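You operate a simulated robot arm through the tools that you are given. There is no shell and no other tool.

You run a simulated two-armed robot. Do the job below in one go: nothing can be reset, and whatever is moved stays where it is left.

JOB
Open the SINK and LASER knobs, close PACK, start the extractor, turn the fan till the display shows OK.

The check looks at the end state, three seconds after you hand in, the way a careful person would. Anything else that was tipped, shoved, dropped, spilled or broken makes it a failure.

ROBOT AND FRAMES
Two 7-joint arms with two-finger parallel grippers on one trunk, on a base that drives. Base frame: it is fixed to the floor where the robot stands at the start and does not move with it; the origin is under the middle of the robot, x ahead of it, y to its left, z up. Readings come in m, rad, newtons and seconds.
The left shoulder is at the start at [0.071, 0.156, 1.03], the right one opposite. Places, roughly: bench knob [-1.1, 1.7, 1.1]; chuck knob [-1.2, 1.6, 1.1]; extractor display [-0.4, 1.8, 0.8]; extractor switch [-0.5, 1.6, 0.8]; fan dial [-0.3, 1.7, 0.8]; laser knob [-1.3, 1.6, 1.1]; pack knob [-1, 1.7, 1.1]; sink knob [-0.9, 1.8, 1.1]; vent knob [-0.8, 1.8, 1.1]. Payload 3.91 kg a hand.
Tool frame (each hand has its own): the origin (TCP) lies between the finger pads and is the grasp point; the fingertips stand 0.03 m ahead of it; z points along the fingers, y is the line along which they close. The gripper opens to 0.11 m. The fingers are 0.02 m wide and 0.01 m thick; the gripper's body (0.048 by 0.112 m) begins 0.055 m behind the TCP.
Orientation is told as [roll, pitch, yaw] about the base's x, y, z axes, in that order, counted from this pose: with the fingers straight down and closing along the base's y, the tool's x points along the base's -x, its y along +y and its z along -z.

CONTROLS
- The arms move only by the tool apply_moves. It takes "left_rows", "right_rows" or both (then of equal length, played together; a hand with none holds still); each is a list of rows, each a list of 7 numbers: the shift along the base's x, y, z in units of 40 mm (1.0 is 40 mm), then the turn, a rotation vector about the base's x, y, z in units of 4 degrees (1.0 is 4 degrees), then the closure in counts, from 0 (fully open) to 255 (shut). In form: [[tx, ty, tz, ax, ay, az, jaw], ...]. A call has 1 to 20 rows; each row shifts and turns the commanded pose from where the row before left it. A call with a number of a shift or a turn outside -1 to 1 is refused whole. Rows are played at 5 a second. More than 0.05 m and 0.15 rad between two rows, or a gripper value outside its range, and nothing of the call is played. A pose out of reach is approached as far as the arm can. The call stops where the force on the tool passes 40 N (or 10 N more than at its start, if that is more) or the arm is blocked; 0.2 s more then pass. The fingers move at their own pace (about 0.108 m/s each) and stop on an object; they squeeze with about 33 N. The grip force told is the motor's: it shows also when the fingers shut on nothing. Time passes only in rows, and 0.2 s behind the last, so rows that do not move let the fingers close. The reply holds the time, the measured pose of the TCP, the force on the tool along the base axes, the opening and the grip force, in the units named above and with some noise, with the torque about the TCP (base axes, N m) and any sound that the robot's microphone picked up.
- Cameras (640 x 400 px; columns grow to the right, rows downward): "scene" is now at [0.1467, -0.0051, 1.3062]; the picture's right is [0.09, -1.00, 0.00], its down [-0.23, -0.02, -0.97] and it looks along [0.97, 0.09, -0.23] (base axes); focal length 247 px, centre (320, 200). "left" rides on the left gripper at [0.072, -0.017, -0.103] in its tool frame; the picture's right is [0.23, 0.97, 0.00], its down [-0.76, 0.18, -0.62] and it looks along [-0.61, 0.14, 0.78] (tool axes); focal length 222 px, centre (320, 200). "right" rides on the right gripper at [0.072, 0.017, -0.103] in its tool frame; the picture's right is [-0.23, 0.97, 0.00], its down [-0.76, -0.18, -0.62] and it looks along [-0.61, -0.14, 0.78] (tool axes); focal length 222 px, centre (320, 200). There is no depth. A picture from a camera that has moved, and an enlarged one, comes with that camera's place and axes in the base frame and with its lens. The place of the scene camera against the robot may be out by one fixed shift of up to 0.025 m in any direction.
- grab_frame(camera): a new picture of that camera. It takes no simulated time.
- lift_body(by): slides the trunk up (or, below 0, down) by that many m; the arms and the scene camera ride with it, the base frame stays. It gives what a move gives, with no picture.
- roll_base(legs): drives the robot by 1 to 6 legs, each [ahead, left, turn to the left] in m, m and rad, along the robot's own axes; the way and the turn of a leg run together, so that a leg with both is an arc; at most 1.5 m and 3.142 rad a leg. The arms and the cameras ride along, it lands a little off, and it stops where it bumps. It gives what a move gives.
- pan_tilt(pan, tilt): turns the head with the scene camera to pan (to the left, within 1.501 rad either way) and tilt (down, from -0.506 to 1.204), counted from straight ahead of the robot. It gives what a move gives.
- enlarge(camera, box): a new picture of the part [left, top, right, bottom] of that camera's present view, enlarged. It takes no simulated time.
- sign_off(): hands the job in; it is judged then, once.

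Places have to be worked out from the pictures, the camera data and where the tool is seen. Open the grippers and draw the arms clear of the work before you hand the job in, unless the task says otherwise.

The tools are called after ">>>" as a command line: name --argument value ..., lists and objects as JSON in quotes. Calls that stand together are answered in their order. apply_moves: Moves the arms, as the interface text tells. Its arguments: {"type":"object","properties":{"left_rows":{"type":"array"},"right_rows":{"type":"array"}},"required":[]} The other tools are called the same way: lift_body (by) slides the trunk up or down; roll_base (legs) drives the base; pan_tilt (pan, tilt) turns the head that bears the scene camera; grab_frame (camera) takes a picture; enlarge (camera, box) takes an enlarged picture of a part of a camera's view; sign_off () hands the job in.

At the start:

```text
time: 0.0
left_tool_pos: [0.6452, 0.3302, 1.187]
left_tcp_rot: [-0.003, 0.001, -0.002]
left_force: [-0.2, -0.4, 0.1]
left_moment: [0.0, 0.03, 0.01]
left_opening: 0.1101
left_gripper_force: 0.0
right_tool_pos: [0.6308, -0.2899, 1.2005]
right_tcp_rot: [-0.001, 0.0, 0.0]
right_force: [0.6, -0.4, 0.7]
right_moment: [0.0, -0.01, 0.01]
right_opening: 0.1101
right_gripper_force: 0.1
trunk travel left (down, up): [-0.475, 0.465]
robot x, y, heading: [-0.0023, 0.0024, -0.001]
head pan, tilt: [0.091, 0.229]
```

scene: 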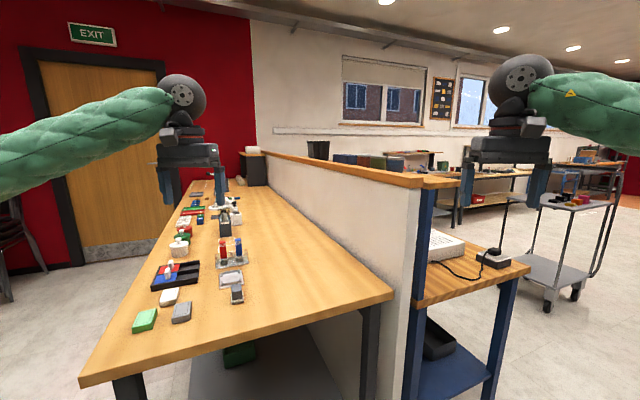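
right: 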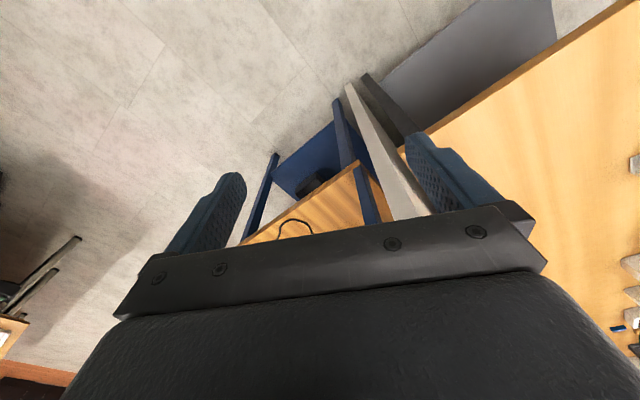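
left: 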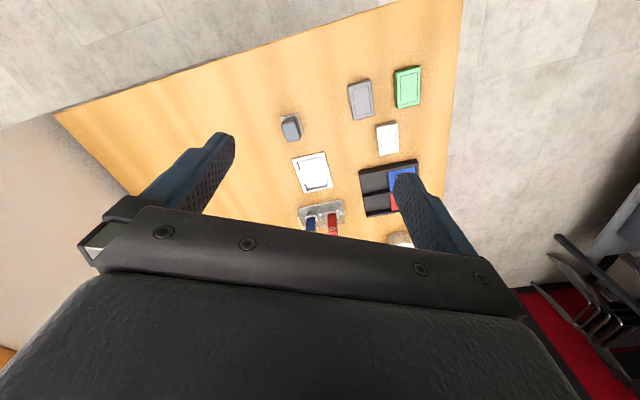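

The knobs and extractor lie behind-left of the robot, at about 120 degrees. I first pan the head left to see what I can before driving.

>>> pan_tilt --pan 1.5 --tilt 0.25

>>> grab_frame --camera "scene"

```text
time: 1.5
left_tool_pos: [0.6448, 0.3314, 1.1884]
left_tcp_rot: [-0.001, 0.002, -0.004]
left_force: [-0.3, 0.5, -0.3]
left_moment: [-0.02, -0.01, -0.04]
left_opening: 0.1103
left_gripper_force: 0.2
right_tool_pos: [0.6319, -0.2894, 1.2009]
right_tcp_rot: [0.0, 0.001, 0.0]
right_force: [-0.2, -0.6, 0.7]
right_moment: [0.04, 0.04, 0.01]
right_opening: 0.1099
right_gripper_force: 0.2
trunk travel left (down, up): [-0.475, 0.465]
robot x, y, heading: [0.0009, -0.0016, 0.004]
head pan, tilt: [1.499, 0.25]
```

```text
taken
camera scene: at [0.0605, 0.0796, 1.3043], right [1.0, -0.07, 0.0], down [-0.02, -0.25, -0.97], along [0.07, 0.97, -0.25], focal length 247 px, centre (320, 200)
```

scene: 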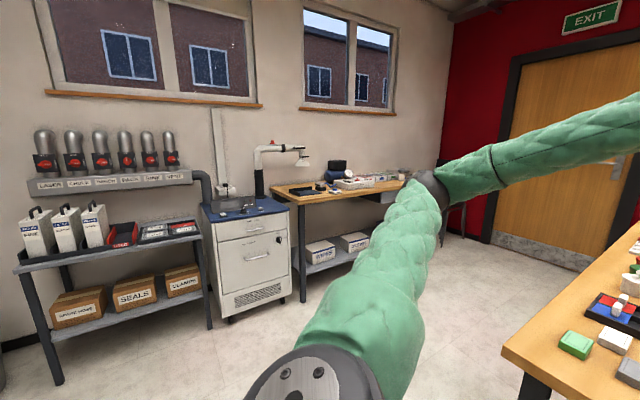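

The left view shows the row of knobs on a wall rail, with the extractor cabinet to its right. The wall runs about 27° off the base x axis, so I need to face about 117°. I turn part-way in place, since the hands stay high and clear, then look again.

>>> roll_base --legs '[[0, 0, 0.8]]'

>>> grab_frame --camera "scene"

```text
time: 4.0
left_tool_pos: [0.2222, 0.6903, 1.1878]
left_tcp_rot: [-0.002, 0.002, 0.784]
left_force: [-0.5, 0.9, -0.8]
left_moment: [-0.01, -0.03, 0.01]
left_opening: 0.1099
left_gripper_force: 0.1
right_tool_pos: [0.6519, 0.24, 1.2016]
right_tcp_rot: [0.0, -0.001, 0.785]
right_force: [-0.6, 0.3, -0.3]
right_moment: [-0.02, 0.01, 0.0]
right_opening: 0.1101
right_gripper_force: 0.1
trunk travel left (down, up): [-0.475, 0.465]
robot x, y, heading: [-0.0011, 0.0009, 0.785]
head pan, tilt: [1.499, 0.25]
```

```text
taken
camera scene: at [-0.0226, 0.0932, 1.3042], right [0.76, 0.65, 0.0], down [0.16, -0.19, -0.97], along [-0.63, 0.73, -0.25], focal length 247 px, centre (320, 200)
```

scene: 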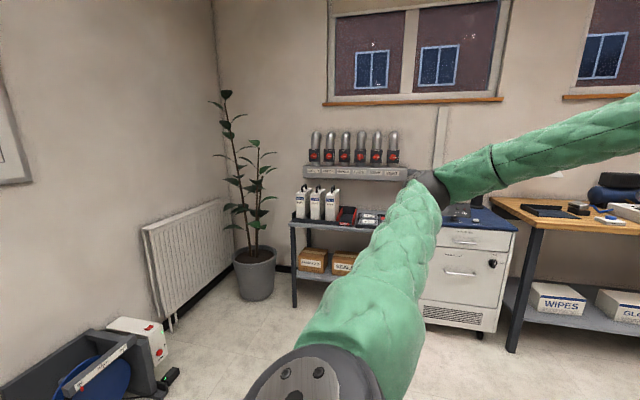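

The way is clear; a plant stands to the left of the shelf, well away. I turn the rest of the way to face the wall, then look straight ahead.

>>> roll_base --legs '[[0, 0, 1.25]]'

>>> pan_tilt --pan 0 --tilt 0.25

>>> grab_frame --camera "scene"

```text
time: 7.5
left_tool_pos: [-0.5892, 0.4221, 1.1872]
left_tcp_rot: [-0.003, 0.003, 2.043]
left_force: [-0.7, -0.4, -0.1]
left_moment: [-0.02, 0.01, 0.02]
left_opening: 0.11
left_gripper_force: 0.0
right_tool_pos: [-0.0303, 0.6934, 1.2005]
right_tcp_rot: [-0.001, 0.001, 2.044]
right_force: [-0.1, 0.1, -0.8]
right_moment: [-0.04, -0.02, -0.04]
right_opening: 0.11
right_gripper_force: 0.0
trunk travel left (down, up): [-0.475, 0.465]
robot x, y, heading: [0.0007, -0.0017, 2.048]
head pan, tilt: [1.499, 0.25]
```

```text
time: 9.1
left_tool_pos: [-0.5883, 0.4218, 1.188]
left_tcp_rot: [-0.002, 0.002, 2.043]
left_force: [0.5, -0.9, -0.4]
left_moment: [0.01, -0.01, 0.02]
left_opening: 0.11
left_gripper_force: 0.1
right_tool_pos: [-0.0313, 0.6946, 1.2005]
right_tcp_rot: [0.001, 0.0, 2.044]
right_force: [0.3, -0.8, 0.3]
right_moment: [0.0, -0.02, 0.02]
right_opening: 0.1099
right_gripper_force: 0.0
trunk travel left (down, up): [-0.475, 0.465]
robot x, y, heading: [-0.0005, 0.0013, 2.046]
head pan, tilt: [0.0, 0.25]
```

```text
taken
camera scene: at [-0.0628, 0.1146, 1.3042], right [0.89, 0.46, 0.0], down [0.11, -0.22, -0.97], along [-0.44, 0.86, -0.25], focal length 247 px, centre (320, 200)
```

scene: 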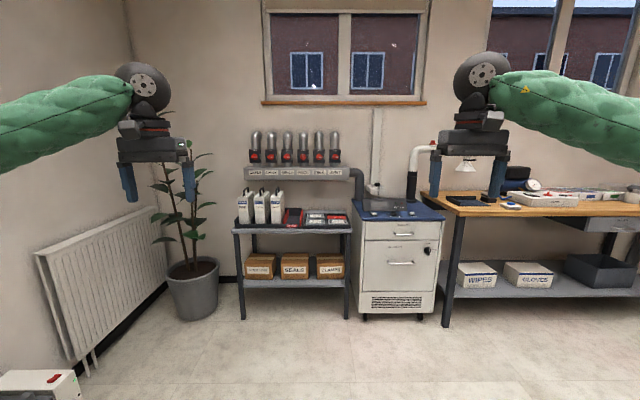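

The robot now faces the wall nearly squarely. I zoom in on the knob row and the cabinet top.

>>> enlarge --camera "scene" --box '[230, 120, 358, 200]'

>>> enlarge --camera "scene" --box '[340, 170, 460, 245]'

```text
5.00 times, centred on (294, 160) of scene
camera zoom: at [-0.0628, 0.1146, 1.3042], right [0.89, 0.46, 0.0], down [0.11, -0.22, -0.97], along [-0.44, 0.86, -0.25], focal length 1235 px, centre (450, 400)
```

zoom: 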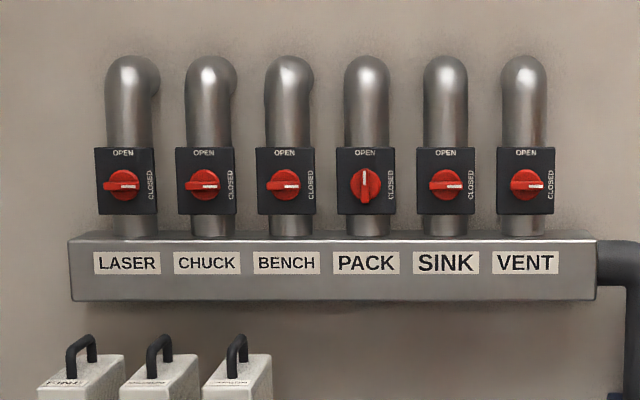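

```text
5.33 times, centred on (400, 208) of scene
camera zoom: at [-0.0628, 0.1146, 1.3042], right [0.89, 0.46, 0.0], down [0.11, -0.22, -0.97], along [-0.44, 0.86, -0.25], focal length 1317 px, centre (-107, 160)
```

zoom: 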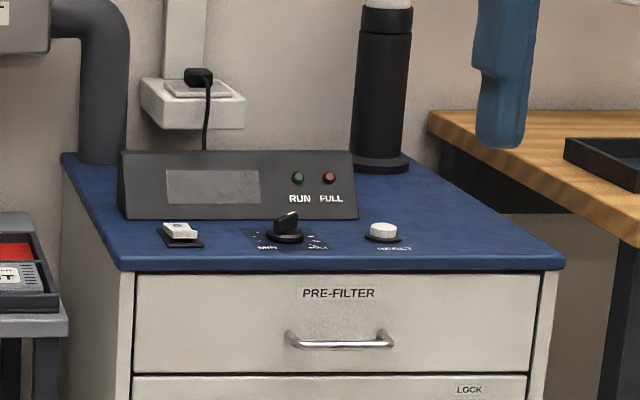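

All knobs except PACK have their pointer at CLOSED (right); PACK points to OPEN (up). The extractor has a rocker switch, a MIN–MAX dial, and a RESET button that I should leave alone. I drive closer and re-image for parallax.

>>> roll_base --legs '[[0.75, 0.18, 0.0]]'

>>> grab_frame --camera "scene"

```text
time: 13.3
left_tool_pos: [-1.0794, 1.0223, 1.1862]
left_tcp_rot: [-0.001, 0.001, 2.028]
left_force: [-0.4, -0.1, 0.7]
left_moment: [-0.03, -0.01, -0.04]
left_opening: 0.1097
left_gripper_force: 0.1
right_tool_pos: [-0.5171, 1.2866, 1.2003]
right_tcp_rot: [0.0, 0.001, 2.03]
right_force: [0.1, 0.8, -0.8]
right_moment: [0.03, -0.01, 0.0]
right_opening: 0.1102
right_gripper_force: 0.0
trunk travel left (down, up): [-0.475, 0.465]
robot x, y, heading: [-0.496, 0.5873, 2.031]
head pan, tilt: [0.0, 0.25]
```

```text
taken
camera scene: at [-0.5589, 0.7056, 1.3042], right [0.9, 0.44, 0.0], down [0.11, -0.22, -0.97], along [-0.43, 0.87, -0.25], focal length 247 px, centre (320, 200)
```

scene: 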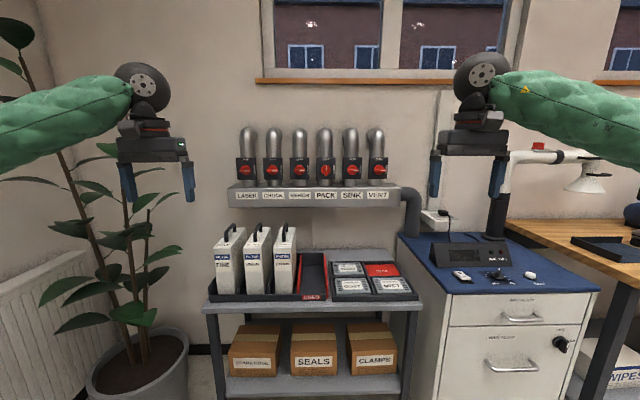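

The robot stands closer now. I zoom in on the knobs and on the extractor to locate them by parallax against the earlier picture.

>>> enlarge --camera "scene" --box '[225, 120, 417, 240]'

>>> enlarge --camera "scene" --box '[400, 200, 592, 320]'

```text
3.33 times, centred on (321, 180) of scene
camera zoom: at [-0.5589, 0.7056, 1.3042], right [0.9, 0.44, 0.0], down [0.11, -0.22, -0.97], along [-0.43, 0.87, -0.25], focal length 823 px, centre (317, 267)
```

zoom: 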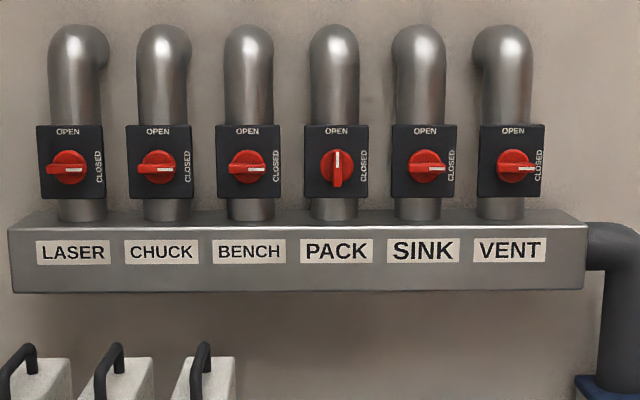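

```text
3.33 times, centred on (496, 260) of scene
camera zoom: at [-0.5589, 0.7056, 1.3042], right [0.9, 0.44, 0.0], down [0.11, -0.22, -0.97], along [-0.43, 0.87, -0.25], focal length 823 px, centre (-267, 0)
```

zoom: 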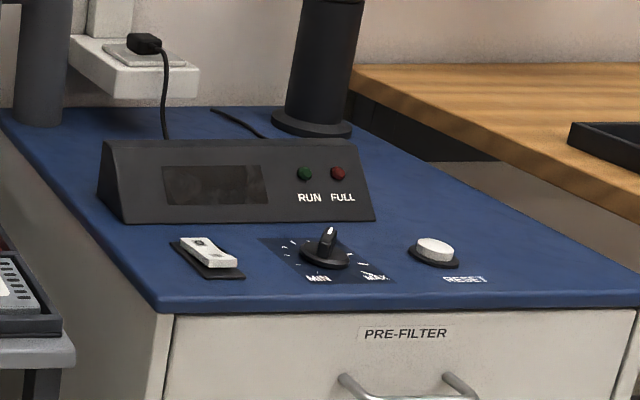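

By parallax the knob spacing is about 0.12 m. In the robot frame LASER sits 1.235 m ahead and 0.34 m left, PACK 0.02 m right and SINK 0.145 m right, all at z about 1.15. Before driving in, I tilt both hands from pointing down to pointing ahead.

>>> apply_moves --left_rows '[[0, 0, 0, 0.9945, 0.493, 0, 110], [0, 0, 0, 0.9945, 0.493, 0, 110], [0, 0, 0, 0.9945, 0.493, 0, 110], [0, 0, 0, 0.9945, 0.493, 0, 110], [0, 0, 0, 0.9945, 0.493, 0, 110], [0, 0, 0, 0.9945, 0.493, 0, 110], [0, 0, 0, 0.9945, 0.493, 0, 110], [0, 0, 0, 0.9945, 0.493, 0, 110], [0, 0, 0, 0.9945, 0.493, 0, 110], [0, 0, 0, 0.9945, 0.493, 0, 110], [0, 0, 0, 0.9945, 0.493, 0, 110], [0, 0, 0, 0.9945, 0.493, 0, 110], [0, 0, 0, 0.9945, 0.493, 0, 110], [0, 0, 0, 0.9945, 0.493, 0, 110], [0, 0, 0, 0.9945, 0.493, 0, 110], [0, 0, 0, 0.9945, 0.493, 0, 110], [0, 0, 0, 0.9945, 0.493, 0, 110], [0, 0, 0, 0.9945, 0.493, 0, 110], [0, 0, 0, 0.9945, 0.493, 0, 110], [0, 0, 0, 0.9945, 0.493, 0, 110]]' --right_rows '[[0, 0, 0, 0.9945, 0.493, 0, 110], [0, 0, 0, 0.9945, 0.493, 0, 110], [0, 0, 0, 0.9945, 0.493, 0, 110], [0, 0, 0, 0.9945, 0.493, 0, 110], [0, 0, 0, 0.9945, 0.493, 0, 110], [0, 0, 0, 0.9945, 0.493, 0, 110], [0, 0, 0, 0.9945, 0.493, 0, 110], [0, 0, 0, 0.9945, 0.493, 0, 110], [0, 0, 0, 0.9945, 0.493, 0, 110], [0, 0, 0, 0.9945, 0.493, 0, 110], [0, 0, 0, 0.9945, 0.493, 0, 110], [0, 0, 0, 0.9945, 0.493, 0, 110], [0, 0, 0, 0.9945, 0.493, 0, 110], [0, 0, 0, 0.9945, 0.493, 0, 110], [0, 0, 0, 0.9945, 0.493, 0, 110], [0, 0, 0, 0.9945, 0.493, 0, 110], [0, 0, 0, 0.9945, 0.493, 0, 110], [0, 0, 0, 0.9945, 0.493, 0, 110], [0, 0, 0, 0.9945, 0.493, 0, 110], [0, 0, 0, 0.9945, 0.493, 0, 110]]'

>>> grab_frame --camera "scene"

>>> grab_frame --camera "right"

```text
time: 17.5
left_tool_pos: [-1.0786, 1.0221, 1.1881]
left_tcp_rot: [0.105, -1.55, 1.923]
left_force: [0.6, 0.3, -0.9]
left_moment: [0.03, 0.0, -0.02]
left_opening: 0.0625
left_gripper_force: 0.0
right_tool_pos: [-0.5183, 1.2848, 1.2006]
right_tcp_rot: [0.056, -1.55, 1.973]
right_force: [-0.7, 0.5, -0.4]
right_moment: [-0.02, 0.03, 0.06]
right_opening: 0.0625
right_gripper_force: 0.0
trunk travel left (down, up): [-0.475, 0.465]
robot x, y, heading: [-0.498, 0.5889, 2.033]
head pan, tilt: [0.0, 0.25]
```

```text
taken
camera scene: at [-0.5586, 0.7052, 1.3043], right [0.9, 0.44, 0.0], down [0.11, -0.22, -0.97], along [-0.43, 0.87, -0.25], focal length 247 px, centre (320, 200)
```

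scene: 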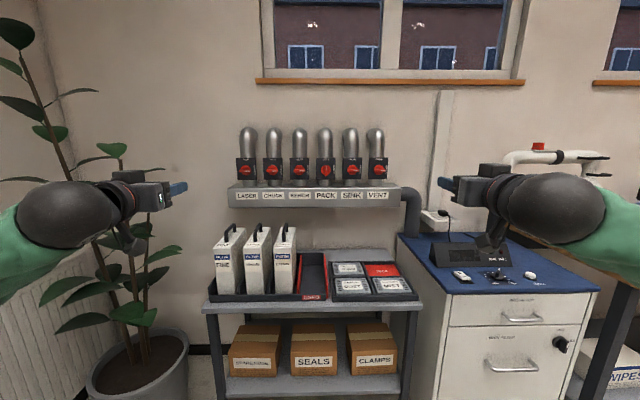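

```text
taken
camera right: at [-0.4854, 1.1843, 1.1307], right [-0.87, -0.43, 0.23], down [0.43, -0.47, 0.77], along [-0.23, 0.77, 0.59], focal length 222 px, centre (320, 200)
```

right: 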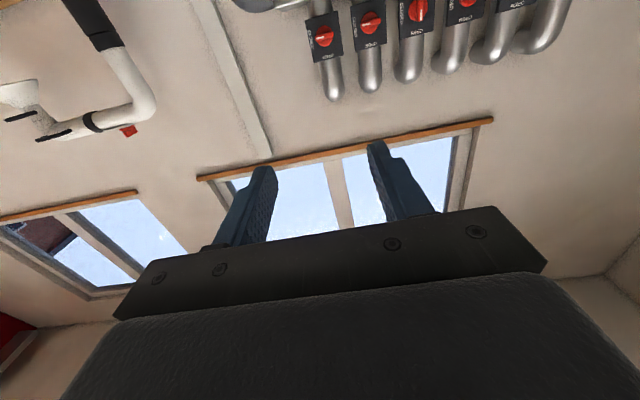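

The hands now point ahead at the wall. I zoom in on both fingertips in the scene picture to calibrate the scene camera's fixed offset.

>>> enlarge --camera "scene" --box '[130, 160, 210, 210]'

>>> enlarge --camera "scene" --box '[425, 155, 505, 205]'

```text
8.00 times, centred on (170, 185) of scene
camera zoom: at [-0.5586, 0.7052, 1.3043], right [0.9, 0.44, 0.0], down [0.11, -0.22, -0.97], along [-0.43, 0.87, -0.25], focal length 1976 px, centre (1520, 320)
```

zoom: 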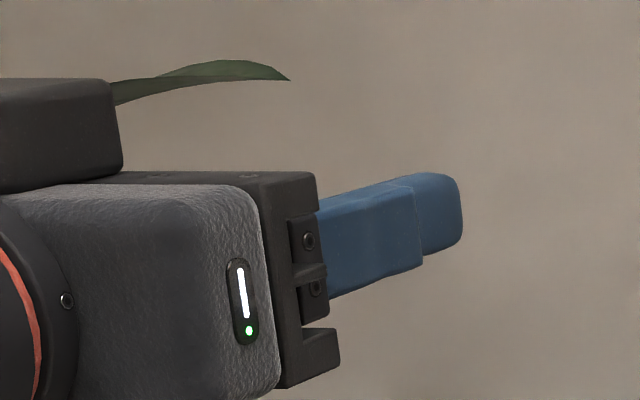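

```text
8.00 times, centred on (465, 180) of scene
camera zoom: at [-0.5586, 0.7052, 1.3043], right [0.9, 0.44, 0.0], down [0.11, -0.22, -0.97], along [-0.43, 0.87, -0.25], focal length 1976 px, centre (-840, 360)
```

zoom: 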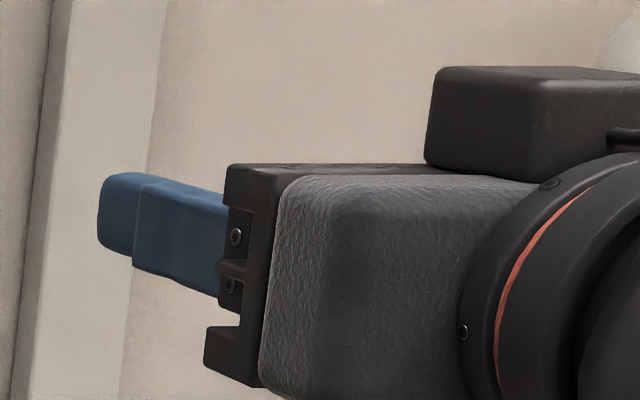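

The fingertips appear about 9 mm higher and 9 mm further left than predicted. So the true scene camera is about 9 mm lower and 9 mm further right than stated, which puts the knobs at z≈1.15. I drive 0.35 m ahead with a slight left turn to square up with the wall.

>>> roll_base --legs '[[0.35, 0, 0.024]]'

>>> grab_frame --camera "scene"

>>> grab_frame --camera "left"

>>> grab_frame --camera "right"

```text
time: 19.8
left_tool_pos: [-1.2426, 1.3305, 1.1871]
left_tcp_rot: [0.098, -1.547, 1.943]
left_force: [-0.1, 0.0, 0.0]
left_moment: [0.01, 0.0, -0.01]
left_opening: 0.0629
left_gripper_force: 0.0
right_tool_pos: [-0.6829, 1.6004, 1.1999]
right_tcp_rot: [0.063, -1.549, 1.98]
right_force: [-0.9, 0.4, 0.4]
right_moment: [0.01, -0.02, -0.02]
right_opening: 0.0626
right_gripper_force: 0.1
trunk travel left (down, up): [-0.475, 0.465]
robot x, y, heading: [-0.6535, 0.904, 2.037]
head pan, tilt: [0.0, 0.25]
```

```text
taken
camera scene: at [-0.7177, 1.0194, 1.3041], right [0.89, 0.45, 0.0], down [0.11, -0.22, -0.97], along [-0.44, 0.86, -0.25], focal length 247 px, centre (320, 200)
```

scene: 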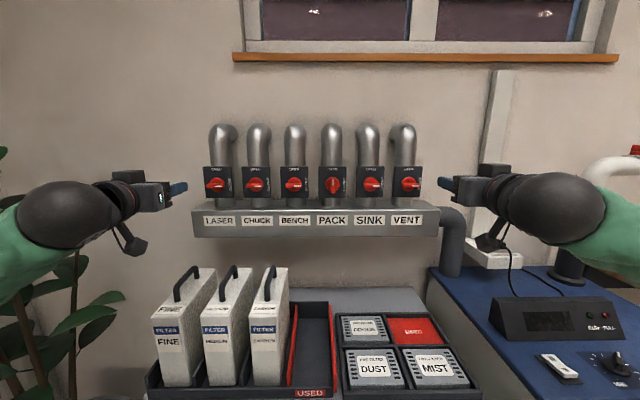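

```text
taken
camera left: at [-1.1794, 1.2438, 1.1163], right [-0.87, -0.45, -0.23], down [0.12, -0.62, 0.78], along [-0.48, 0.65, 0.59], focal length 222 px, centre (320, 200)
```

left: 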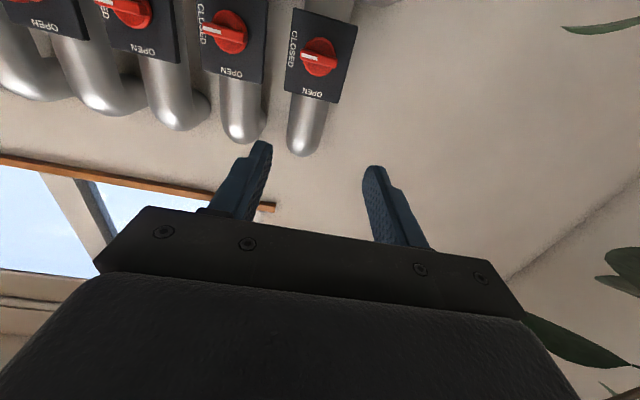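

```text
taken
camera right: at [-0.6497, 1.4992, 1.1304], right [-0.87, -0.44, 0.23], down [0.43, -0.46, 0.77], along [-0.23, 0.77, 0.59], focal length 222 px, centre (320, 200)
```

right: 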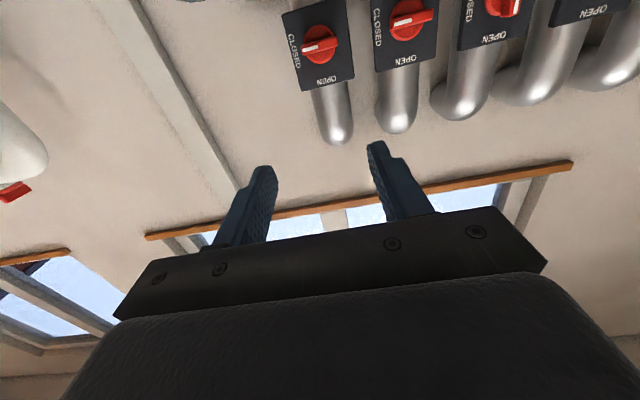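

The knobs are now about 0.9 m ahead. I zoom in for an accurate fix on the knob centres.

>>> enlarge --camera "scene" --box '[190, 110, 446, 270]'

>>> enlarge --camera "left" --box '[240, 0, 400, 100]'

```text
2.50 times, centred on (318, 190) of scene
camera zoom: at [-0.7177, 1.0194, 1.3041], right [0.89, 0.45, 0.0], down [0.11, -0.22, -0.97], along [-0.44, 0.86, -0.25], focal length 618 px, centre (325, 225)
```

zoom: 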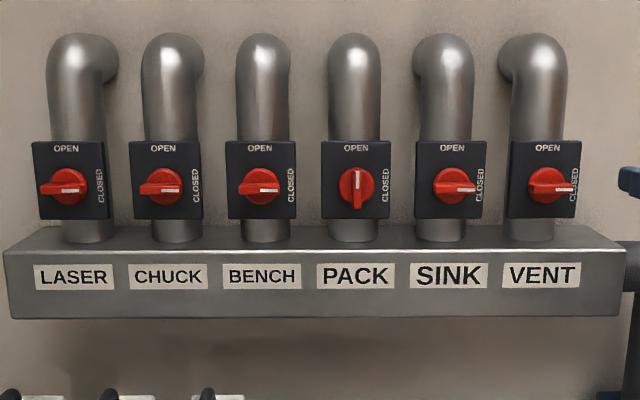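

```text
4.00 times, centred on (320, 50) of left
camera zoom: at [-1.1794, 1.2438, 1.1163], right [-0.87, -0.45, -0.23], down [0.12, -0.62, 0.78], along [-0.48, 0.65, 0.59], focal length 888 px, centre (320, 800)
```

zoom: 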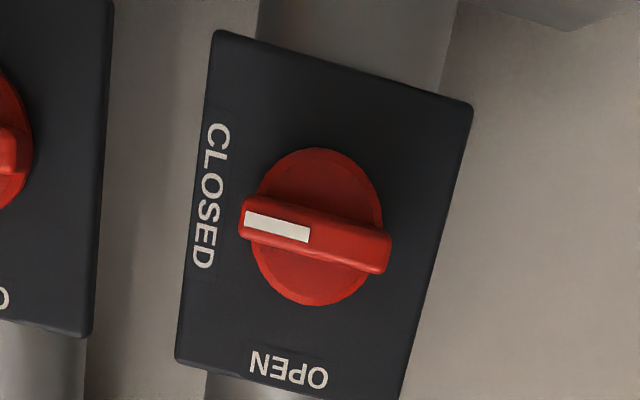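

The scene and wrist cameras agree: LASER is at about (-1.339, 1.557, 1.147), pointing right, with a raised bar grip. I roll the left hand 90° clockwise so the fingers close vertically on the bar, and line it up about 0.1 m short of the knob.

>>> apply_moves --left_rows '[[-0.042, 0.119, -0.051, -0.204, 1.0, 0.2, 110], [-0.042, 0.119, -0.051, -0.508, 0.998, 0, 110], [-0.042, 0.119, -0.051, -0.508, 0.998, 0, 110], [-0.042, 0.119, -0.051, -0.508, 0.998, 0, 110], [-0.042, 0.119, -0.051, -0.508, 0.998, 0, 110], [-0.042, 0.119, -0.051, -0.508, 0.998, 0, 110], [-0.042, 0.119, -0.051, -0.508, 0.998, 0, 110], [-0.042, 0.119, -0.051, -0.508, 0.998, 0, 110], [-0.042, 0.119, -0.051, -0.508, 0.998, 0, 110], [-0.042, 0.119, -0.051, -0.508, 0.998, 0, 110], [-0.042, 0.119, -0.051, -0.508, 0.998, 0, 110], [-0.042, 0.119, -0.051, -0.508, 0.998, 0, 110], [-0.042, 0.119, -0.051, -0.508, 0.998, 0, 110], [-0.042, 0.119, -0.051, -0.508, 0.998, 0, 110], [-0.042, 0.119, -0.051, -0.508, 0.998, 0, 110], [-0.042, 0.119, -0.051, -0.508, 0.998, 0, 110], [-0.042, 0.119, -0.051, -0.508, 0.998, 0, 110], [-0.042, 0.119, -0.051, -0.508, 0.998, 0, 110], [-0.042, 0.119, -0.051, -0.508, 0.998, 0, 110], [-0.042, 0.119, -0.051, -0.508, 0.998, 0, 110]]'

>>> grab_frame --camera "left"

>>> grab_frame --camera "scene"

```text
time: 24.1
left_tool_pos: [-1.264, 1.3956, 1.1571]
left_tcp_rot: [1.593, -0.002, 0.495]
left_force: [0.0, -0.4, 0.5]
left_moment: [0.02, -0.01, -0.03]
left_opening: 0.0624
left_gripper_force: 0.1
right_tool_pos: [-0.6816, 1.5855, 1.2038]
right_tcp_rot: [0.677, -1.554, 1.393]
right_force: [0.2, -0.7, -0.3]
right_moment: [-0.01, 0.03, -0.01]
right_opening: 0.0626
right_gripper_force: 0.0
trunk travel left (down, up): [-0.475, 0.465]
robot x, y, heading: [-0.6445, 0.8941, 2.074]
head pan, tilt: [0.0, 0.25]
stopped in row 20 (left hand): the arm was blocked; the commanded pose is now the measured one
```

```text
taken
camera left: at [-1.2782, 1.2693, 1.137], right [-0.19, -0.13, 0.97], down [0.97, -0.19, 0.17], along [0.16, 0.97, 0.16], focal length 222 px, centre (320, 200)
```

left: 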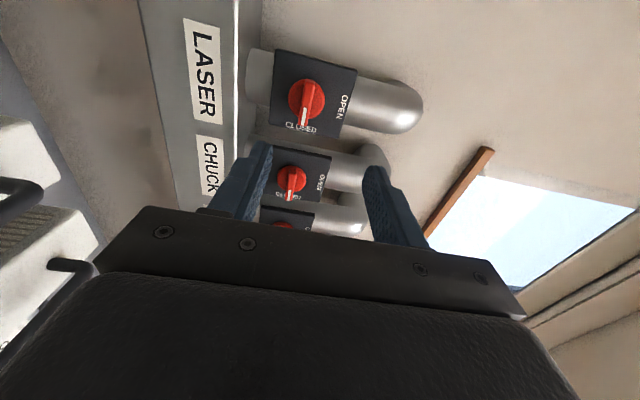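

```text
taken
camera scene: at [-0.6974, 1.0041, 1.306], right [0.88, 0.48, -0.01], down [0.11, -0.22, -0.97], along [-0.47, 0.85, -0.24], focal length 247 px, centre (320, 200)
```

scene: 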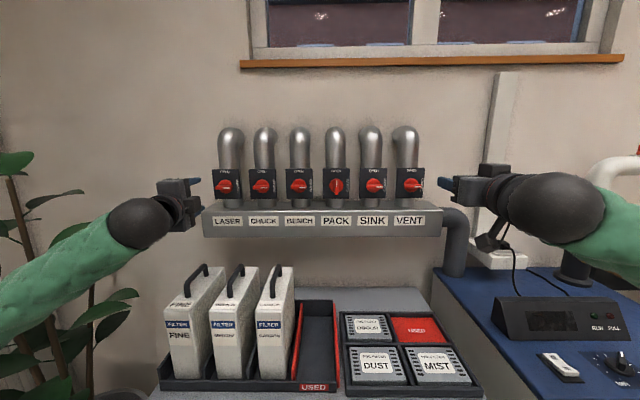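

The left arm was blocked and the base shifted slightly, so something touches the left arm or elbow. I look down-left to find what it is before moving further.

>>> pan_tilt --pan 0.8 --tilt 0.6

>>> grab_frame --camera "scene"

```text
time: 25.3
left_tool_pos: [-1.2638, 1.3949, 1.1558]
left_tcp_rot: [1.592, -0.001, 0.494]
left_force: [0.2, 0.0, 0.3]
left_moment: [-0.01, 0.04, 0.0]
left_opening: 0.0627
left_gripper_force: 0.0
right_tool_pos: [-0.6793, 1.585, 1.2032]
right_tcp_rot: [0.8, -1.551, 1.27]
right_force: [-0.1, -0.2, 0.7]
right_moment: [0.03, -0.03, -0.01]
right_opening: 0.0625
right_gripper_force: 0.1
trunk travel left (down, up): [-0.475, 0.465]
robot x, y, heading: [-0.6452, 0.8944, 2.071]
head pan, tilt: [0.799, 0.6]
```

```text
taken
camera scene: at [-0.7374, 0.9459, 1.2736], right [0.27, 0.96, 0.0], down [0.53, -0.15, -0.83], along [-0.8, 0.22, -0.55], focal length 247 px, centre (320, 200)
```

scene: 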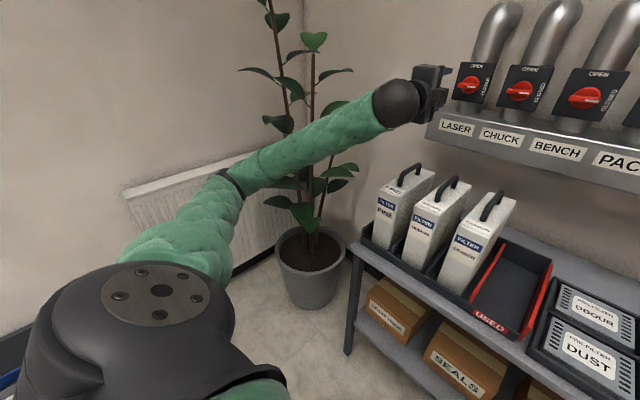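

Nothing obvious touches the hand, so I zoom in on the forearm and plant region and check the hand against the LASER box.

>>> enlarge --camera "scene" --box '[200, 20, 440, 170]'

>>> enlarge --camera "scene" --box '[120, 120, 440, 320]'

>>> enlarge --camera "scene" --box '[360, 40, 520, 140]'

```text
2.67 times, centred on (320, 95) of scene
camera zoom: at [-0.7374, 0.9459, 1.2736], right [0.27, 0.96, 0.0], down [0.53, -0.15, -0.83], along [-0.8, 0.22, -0.55], focal length 659 px, centre (320, 480)
```

zoom: 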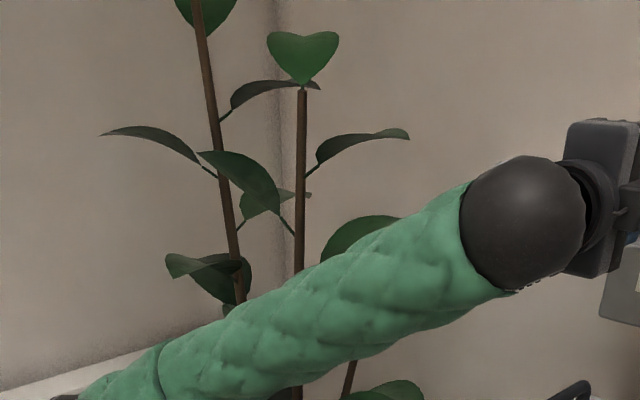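

```text
2.00 times, centred on (280, 220) of scene
camera zoom: at [-0.7374, 0.9459, 1.2736], right [0.27, 0.96, 0.0], down [0.53, -0.15, -0.83], along [-0.8, 0.22, -0.55], focal length 494 px, centre (400, 160)
```

zoom: 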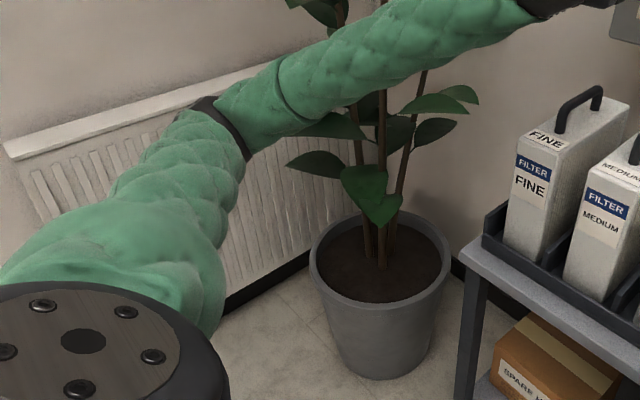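

```text
4.00 times, centred on (440, 90) of scene
camera zoom: at [-0.7374, 0.9459, 1.2736], right [0.27, 0.96, 0.0], down [0.53, -0.15, -0.83], along [-0.8, 0.22, -0.55], focal length 988 px, centre (-160, 640)
```

zoom: 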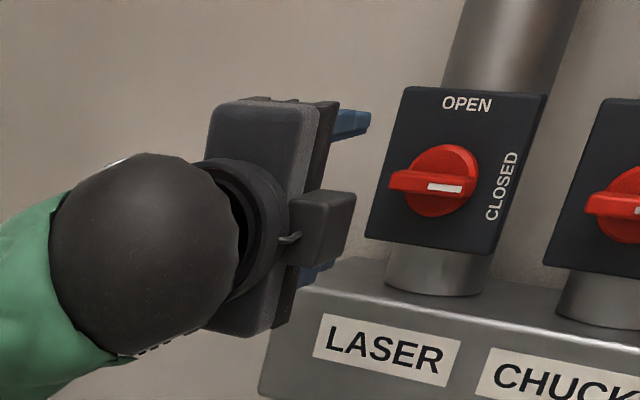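

No contact is visible at the hand. But the base was pushed back and turned left, so the left forearm or elbow may be pressing on the plant's volume. I undo the last rows gently to relieve it and see how the base responds.

>>> apply_moves --left_rows '[[0.042, -0.119, 0.051, 0.508, -0.998, 0, 110], [0.042, -0.119, 0.051, 0.508, -0.998, 0, 110], [0.042, -0.119, 0.051, 0.508, -0.998, 0, 110], [0.042, -0.119, 0.051, 0.508, -0.998, 0, 110], [0.042, -0.119, 0.051, 0.508, -0.998, 0, 110], [0.042, -0.119, 0.051, 0.508, -0.998, 0, 110]]'

>>> grab_frame --camera "scene"

```text
time: 26.7
left_tool_pos: [-1.2701, 1.3691, 1.157]
left_tcp_rot: [1.569, -0.484, 0.502]
left_force: [0.3, -0.6, 0.0]
left_moment: [0.01, -0.01, 0.0]
left_opening: 0.0627
left_gripper_force: 0.0
right_tool_pos: [-0.6941, 1.5875, 1.2012]
right_tcp_rot: [0.084, -1.548, 1.987]
right_force: [-0.2, -0.3, -0.8]
right_moment: [0.02, -0.01, 0.01]
right_opening: 0.0622
right_gripper_force: 0.0
trunk travel left (down, up): [-0.475, 0.465]
robot x, y, heading: [-0.6476, 0.8962, 2.065]
head pan, tilt: [0.799, 0.6]
```

```text
taken
camera scene: at [-0.7535, 0.9485, 1.2717], right [0.27, 0.96, 0.0], down [0.54, -0.15, -0.83], along [-0.79, 0.22, -0.56], focal length 247 px, centre (320, 200)
```

scene: 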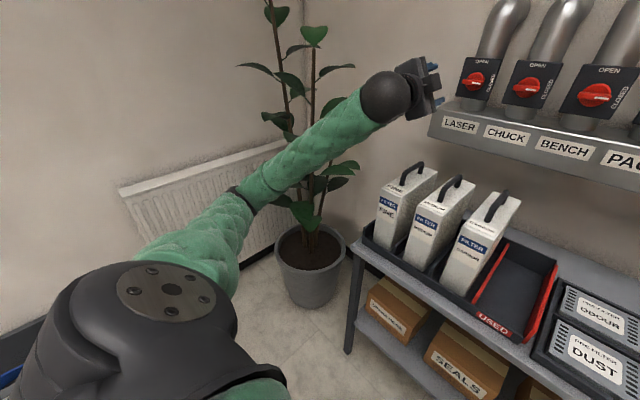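

Backing off eased the lean, so there was contact. I look further left and down to see what stands next to the elbow and shoulder.

>>> pan_tilt --pan 1.4 --tilt 0.6

>>> grab_frame --camera "scene"

>>> grab_frame --camera "left"

```text
time: 27.7
left_tool_pos: [-1.2699, 1.3689, 1.1573]
left_tcp_rot: [1.568, -0.483, 0.502]
left_force: [0.0, 0.3, -0.7]
left_moment: [-0.02, 0.02, 0.04]
left_opening: 0.0622
left_gripper_force: 0.1
right_tool_pos: [-0.6949, 1.5876, 1.1999]
right_tcp_rot: [0.069, -1.549, 2.003]
right_force: [-0.1, -0.6, -0.3]
right_moment: [-0.03, 0.04, -0.01]
right_opening: 0.0627
right_gripper_force: 0.1
trunk travel left (down, up): [-0.475, 0.465]
robot x, y, heading: [-0.6462, 0.8952, 2.073]
head pan, tilt: [1.4, 0.6]
```

```text
taken
camera scene: at [-0.7523, 0.8968, 1.2721], right [-0.32, 0.95, 0.0], down [0.54, 0.18, -0.83], along [-0.78, -0.27, -0.56], focal length 247 px, centre (320, 200)
```

scene: 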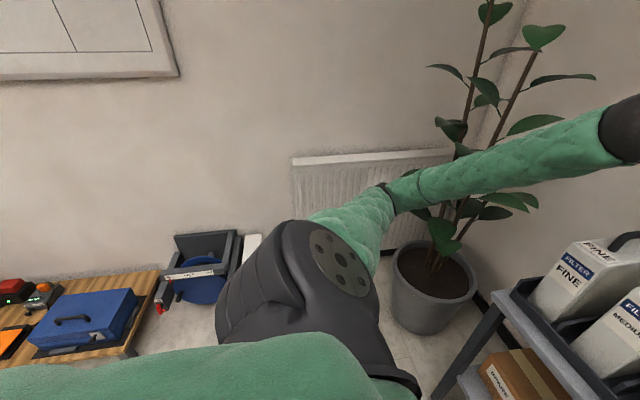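

```text
taken
camera left: at [-1.2696, 1.2506, 1.1089], right [-0.57, -0.31, 0.76], down [0.82, -0.26, 0.51], along [0.04, 0.91, 0.4], focal length 222 px, centre (320, 200)
```

left: 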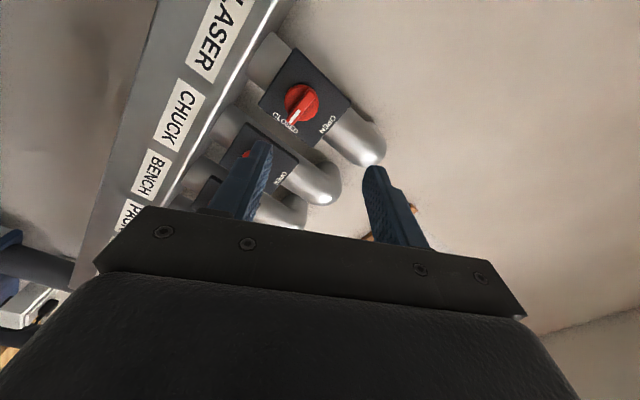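

The left forearm and elbow look clear: the elbow is near (-1.2, 0.9, 1.0) and the plant near (-1.65, 1.15). I check straight down at the chassis and along the right side for other contacts.

>>> pan_tilt --pan 0.0 --tilt 1.2

>>> grab_frame --camera "scene"

>>> pan_tilt --pan -0.9 --tilt 0.6

>>> grab_frame --camera "scene"

```text
time: 29.2
left_tool_pos: [-1.2718, 1.3678, 1.1578]
left_tcp_rot: [1.57, -0.482, 0.503]
left_force: [0.1, 0.1, 0.5]
left_moment: [-0.01, 0.0, 0.01]
left_opening: 0.0625
left_gripper_force: 0.0
right_tool_pos: [-0.6951, 1.588, 1.2012]
right_tcp_rot: [0.062, -1.549, 2.009]
right_force: [0.4, -0.2, 0.0]
right_moment: [-0.01, 0.03, -0.05]
right_opening: 0.0624
right_gripper_force: 0.1
trunk travel left (down, up): [-0.475, 0.465]
robot x, y, heading: [-0.6481, 0.8939, 2.069]
head pan, tilt: [0.0, 1.201]
```

```text
taken
camera scene: at [-0.6956, 0.974, 1.2275], right [0.88, 0.48, 0.0], down [0.45, -0.82, -0.36], along [-0.17, 0.32, -0.93], focal length 247 px, centre (320, 200)
```

scene: 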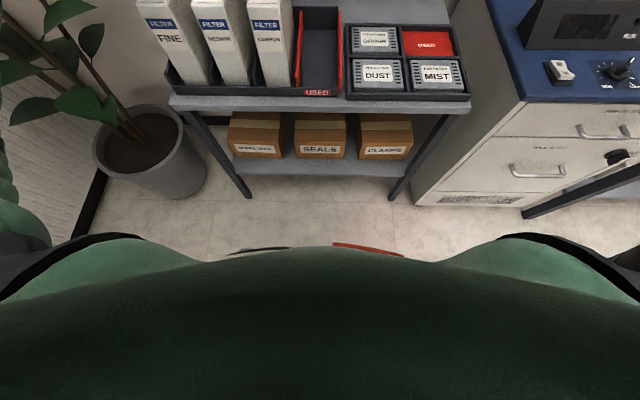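

```text
time: 30.4
left_tool_pos: [-1.2701, 1.3673, 1.1577]
left_tcp_rot: [1.569, -0.48, 0.503]
left_force: [-0.2, 0.9, -0.2]
left_moment: [-0.01, 0.0, -0.01]
left_opening: 0.0627
left_gripper_force: 0.1
right_tool_pos: [-0.6945, 1.5878, 1.2003]
right_tcp_rot: [0.058, -1.551, 2.012]
right_force: [0.5, -0.6, -0.6]
right_moment: [0.0, 0.01, 0.0]
right_opening: 0.0626
right_gripper_force: 0.1
trunk travel left (down, up): [-0.475, 0.465]
robot x, y, heading: [-0.6466, 0.8916, 2.071]
head pan, tilt: [-0.901, 0.6]
```

```text
taken
camera scene: at [-0.6343, 1.0062, 1.272], right [0.92, -0.39, 0.0], down [-0.22, -0.52, -0.82], along [0.32, 0.76, -0.57], focal length 247 px, centre (320, 200)
```

scene: 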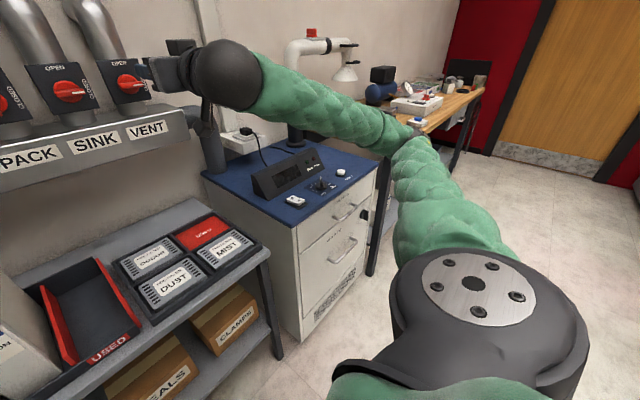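

No contact is visible anywhere. The lean was to the right, the same sense as the clockwise hand roll, which suggests a wrist joint limit on the left arm near 85–90°. I test a smaller roll (about 75°) and watch the right hand and base for any lean.

>>> pan_tilt --pan 0.25 --tilt 0.3

>>> apply_moves --left_rows '[[0, 0, 0, -0.528, 0.966, 0, 110], [0, 0, 0, -0.528, 0.966, 0, 110], [0, 0, 0, -0.528, 0.966, 0, 110]]'

>>> grab_frame --camera "scene"

```text
time: 31.8
left_tool_pos: [-1.2715, 1.3677, 1.1581]
left_tcp_rot: [1.567, -0.481, 0.502]
left_force: [0.3, 0.1, -0.3]
left_moment: [-0.01, -0.01, -0.03]
left_opening: 0.0625
left_gripper_force: 0.0
right_tool_pos: [-0.6955, 1.5872, 1.202]
right_tcp_rot: [0.058, -1.551, 2.013]
right_force: [0.5, -1.1, -1.2]
right_moment: [0.01, 0.01, -0.01]
right_opening: 0.0623
right_gripper_force: 0.0
trunk travel left (down, up): [-0.475, 0.465]
robot x, y, heading: [-0.6469, 0.8938, 2.068]
head pan, tilt: [0.25, 0.3]
```

```text
time: 32.6
left_tool_pos: [-1.2659, 1.3693, 1.1582]
left_tcp_rot: [1.568, -0.25, 0.5]
left_force: [0.2, 0.3, 0.3]
left_moment: [0.04, -0.01, -0.01]
left_opening: 0.0627
left_gripper_force: 0.1
right_tool_pos: [-0.6918, 1.5884, 1.2004]
right_tcp_rot: [0.151, -1.55, 1.921]
right_force: [-0.8, -0.4, 0.1]
right_moment: [-0.01, 0.0, 0.01]
right_opening: 0.0624
right_gripper_force: 0.1
trunk travel left (down, up): [-0.475, 0.465]
robot x, y, heading: [-0.6485, 0.8953, 2.068]
head pan, tilt: [0.25, 0.3]
```

```text
taken
camera scene: at [-0.7294, 0.9931, 1.2995], right [0.73, 0.68, 0.0], down [0.2, -0.22, -0.96], along [-0.65, 0.7, -0.29], focal length 247 px, centre (320, 200)
```

scene: 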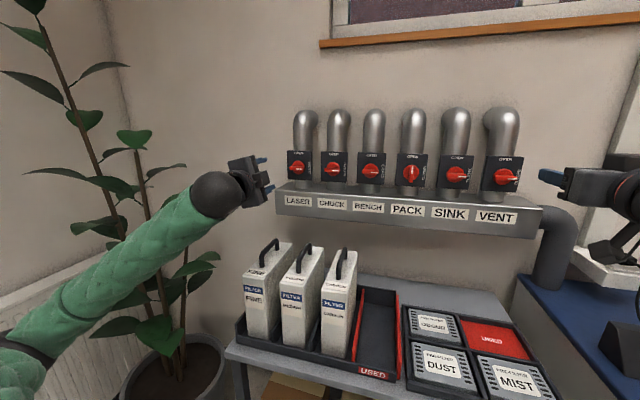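

A slight lean starts again during the roll, so something limits this arm there. I return the left hand to its neutral roll and back it off, then test the same roll with the right arm, which has clear space around it.

>>> apply_moves --left_rows '[[0, 0, 0, 0.528, -0.966, 0, 110], [0, 0, 0, 0.528, -0.966, 0, 110], [0, 0, 0, 0.528, -0.966, 0, 110], [0.042, -0.119, 0.051, 0.528, -0.966, 0, 110], [0.042, -0.119, 0.051, 0.528, -0.966, 0, 110], [0.042, -0.119, 0.051, 0.528, -0.966, 0, 110], [0.042, -0.119, 0.051, 0.528, -0.966, 0, 110], [0.042, -0.119, 0.051, 0.528, -0.966, 0, 110], [0.042, -0.119, 0.051, 0.528, -0.966, 0, 110], [0.042, -0.119, 0.051, 0.528, -0.966, 0, 110], [0.042, -0.119, 0.051, 0.528, -0.966, 0, 110], [0.042, -0.119, 0.051, 0.528, -0.966, 0, 110], [0.042, -0.119, 0.051, 0.528, -0.966, 0, 110], [0.042, -0.119, 0.051, 0.528, -0.966, 0, 110], [0.042, -0.119, 0.051, 0.528, -0.966, 0, 110], [0.042, -0.119, 0.051, 0.528, -0.966, 0, 110], [0.042, -0.119, 0.051, 0.528, -0.966, 0, 110]]'

>>> pan_tilt --pan 0.8 --tilt 0.6

>>> grab_frame --camera "scene"

```text
time: 36.2
left_tool_pos: [-1.2451, 1.3014, 1.1853]
left_tcp_rot: [1.413, -1.558, 0.655]
left_force: [0.8, 0.5, -0.1]
left_moment: [-0.04, -0.02, 0.0]
left_opening: 0.0626
left_gripper_force: 0.0
right_tool_pos: [-0.6954, 1.5874, 1.1997]
right_tcp_rot: [0.059, -1.551, 2.013]
right_force: [-0.5, 0.1, -0.3]
right_moment: [0.03, -0.01, 0.03]
right_opening: 0.0627
right_gripper_force: 0.2
trunk travel left (down, up): [-0.475, 0.465]
robot x, y, heading: [-0.6503, 0.8968, 2.072]
head pan, tilt: [0.25, 0.3]
```

```text
time: 37.1
left_tool_pos: [-1.2461, 1.3018, 1.1847]
left_tcp_rot: [1.44, -1.558, 0.631]
left_force: [-0.1, -0.4, 0.6]
left_moment: [0.01, 0.03, 0.01]
left_opening: 0.0629
left_gripper_force: 0.1
right_tool_pos: [-0.6944, 1.5887, 1.2007]
right_tcp_rot: [0.053, -1.55, 2.016]
right_force: [-0.7, -0.2, -0.3]
right_moment: [-0.03, 0.01, 0.02]
right_opening: 0.0625
right_gripper_force: 0.1
trunk travel left (down, up): [-0.475, 0.465]
robot x, y, heading: [-0.6452, 0.8935, 2.069]
head pan, tilt: [0.799, 0.6]
```

```text
taken
camera scene: at [-0.7541, 0.9489, 1.2721], right [0.27, 0.96, 0.0], down [0.54, -0.15, -0.83], along [-0.79, 0.22, -0.56], focal length 247 px, centre (320, 200)
```

scene: 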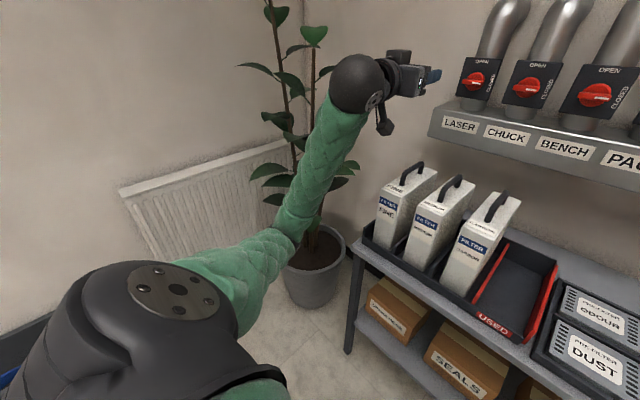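

The left elbow swings outward as the hand rolls clockwise. The right arm is mirrored and should fold inward for the same roll, so I test that in free space, watching the readings.

>>> apply_moves --right_rows '[[0, 0, 0, -0.25, 1.0, 0, 110], [0, 0, 0, -0.535, 0.984, 0, 110], [0, 0, 0, -0.535, 0.984, 0, 110], [0, 0, 0, -0.535, 0.984, 0, 110], [0, 0, 0, -0.535, 0.984, 0, 110], [0, 0, 0, -0.535, 0.984, 0, 110], [0, 0, 0, -0.535, 0.984, 0, 110], [0, 0, 0, -0.535, 0.984, 0, 110], [0, 0, 0, -0.535, 0.984, 0, 110], [0, 0, 0, -0.535, 0.984, 0, 110]]'

>>> apply_moves --right_rows '[[0, 0, 0, -0.535, 0.984, 0, 110], [0, 0, 0, -0.535, 0.984, 0, 110], [0, 0, 0, -0.535, 0.984, 0, 110], [0, 0, 0, -0.535, 0.984, 0, 110], [0, 0, 0, -0.535, 0.984, 0, 110]]'

>>> pan_tilt --pan -0.5 --tilt 0.4

>>> grab_frame --camera "scene"

```text
time: 39.4
left_tool_pos: [-1.2462, 1.3019, 1.185]
left_tcp_rot: [1.428, -1.557, 0.64]
left_force: [0.0, 0.6, -0.5]
left_moment: [-0.01, 0.02, 0.0]
left_opening: 0.0624
left_gripper_force: 0.0
right_tool_pos: [-0.697, 1.5871, 1.2]
right_tcp_rot: [1.57, -0.794, 0.504]
right_force: [0.7, 0.3, 0.5]
right_moment: [0.01, -0.01, 0.01]
right_opening: 0.0625
right_gripper_force: 0.2
trunk travel left (down, up): [-0.475, 0.465]
robot x, y, heading: [-0.6521, 0.8939, 2.072]
head pan, tilt: [0.799, 0.6]
```

```text
time: 40.5
left_tool_pos: [-1.247, 1.3016, 1.1852]
left_tcp_rot: [1.426, -1.556, 0.644]
left_force: [-0.5, 0.8, -0.3]
left_moment: [0.0, 0.02, -0.03]
left_opening: 0.0623
left_gripper_force: 0.0
right_tool_pos: [-0.6951, 1.5892, 1.1998]
right_tcp_rot: [1.571, -0.404, 0.501]
right_force: [-1.0, -0.3, 0.3]
right_moment: [0.01, 0.03, -0.01]
right_opening: 0.0627
right_gripper_force: 0.1
trunk travel left (down, up): [-0.475, 0.465]
robot x, y, heading: [-0.6472, 0.8947, 2.072]
head pan, tilt: [0.799, 0.6]
```

```text
time: 42.0
left_tool_pos: [-1.2461, 1.3023, 1.1858]
left_tcp_rot: [1.432, -1.557, 0.636]
left_force: [-0.1, -0.3, 0.3]
left_moment: [0.0, -0.01, 0.01]
left_opening: 0.0627
left_gripper_force: 0.0
right_tool_pos: [-0.6947, 1.5886, 1.2011]
right_tcp_rot: [1.573, -0.403, 0.5]
right_force: [-0.4, -1.2, 0.4]
right_moment: [-0.03, 0.01, -0.01]
right_opening: 0.0627
right_gripper_force: 0.1
trunk travel left (down, up): [-0.475, 0.465]
robot x, y, heading: [-0.6484, 0.8941, 2.068]
head pan, tilt: [-0.499, 0.4]
```

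```text
taken
camera scene: at [-0.6691, 1.0177, 1.2902], right [1.0, 0.0, 0.0], down [0.0, -0.39, -0.92], along [0.0, 0.92, -0.39], focal length 247 px, centre (320, 200)
```

scene: 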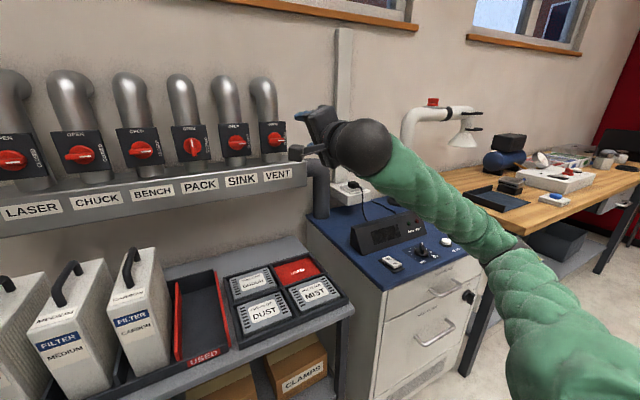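

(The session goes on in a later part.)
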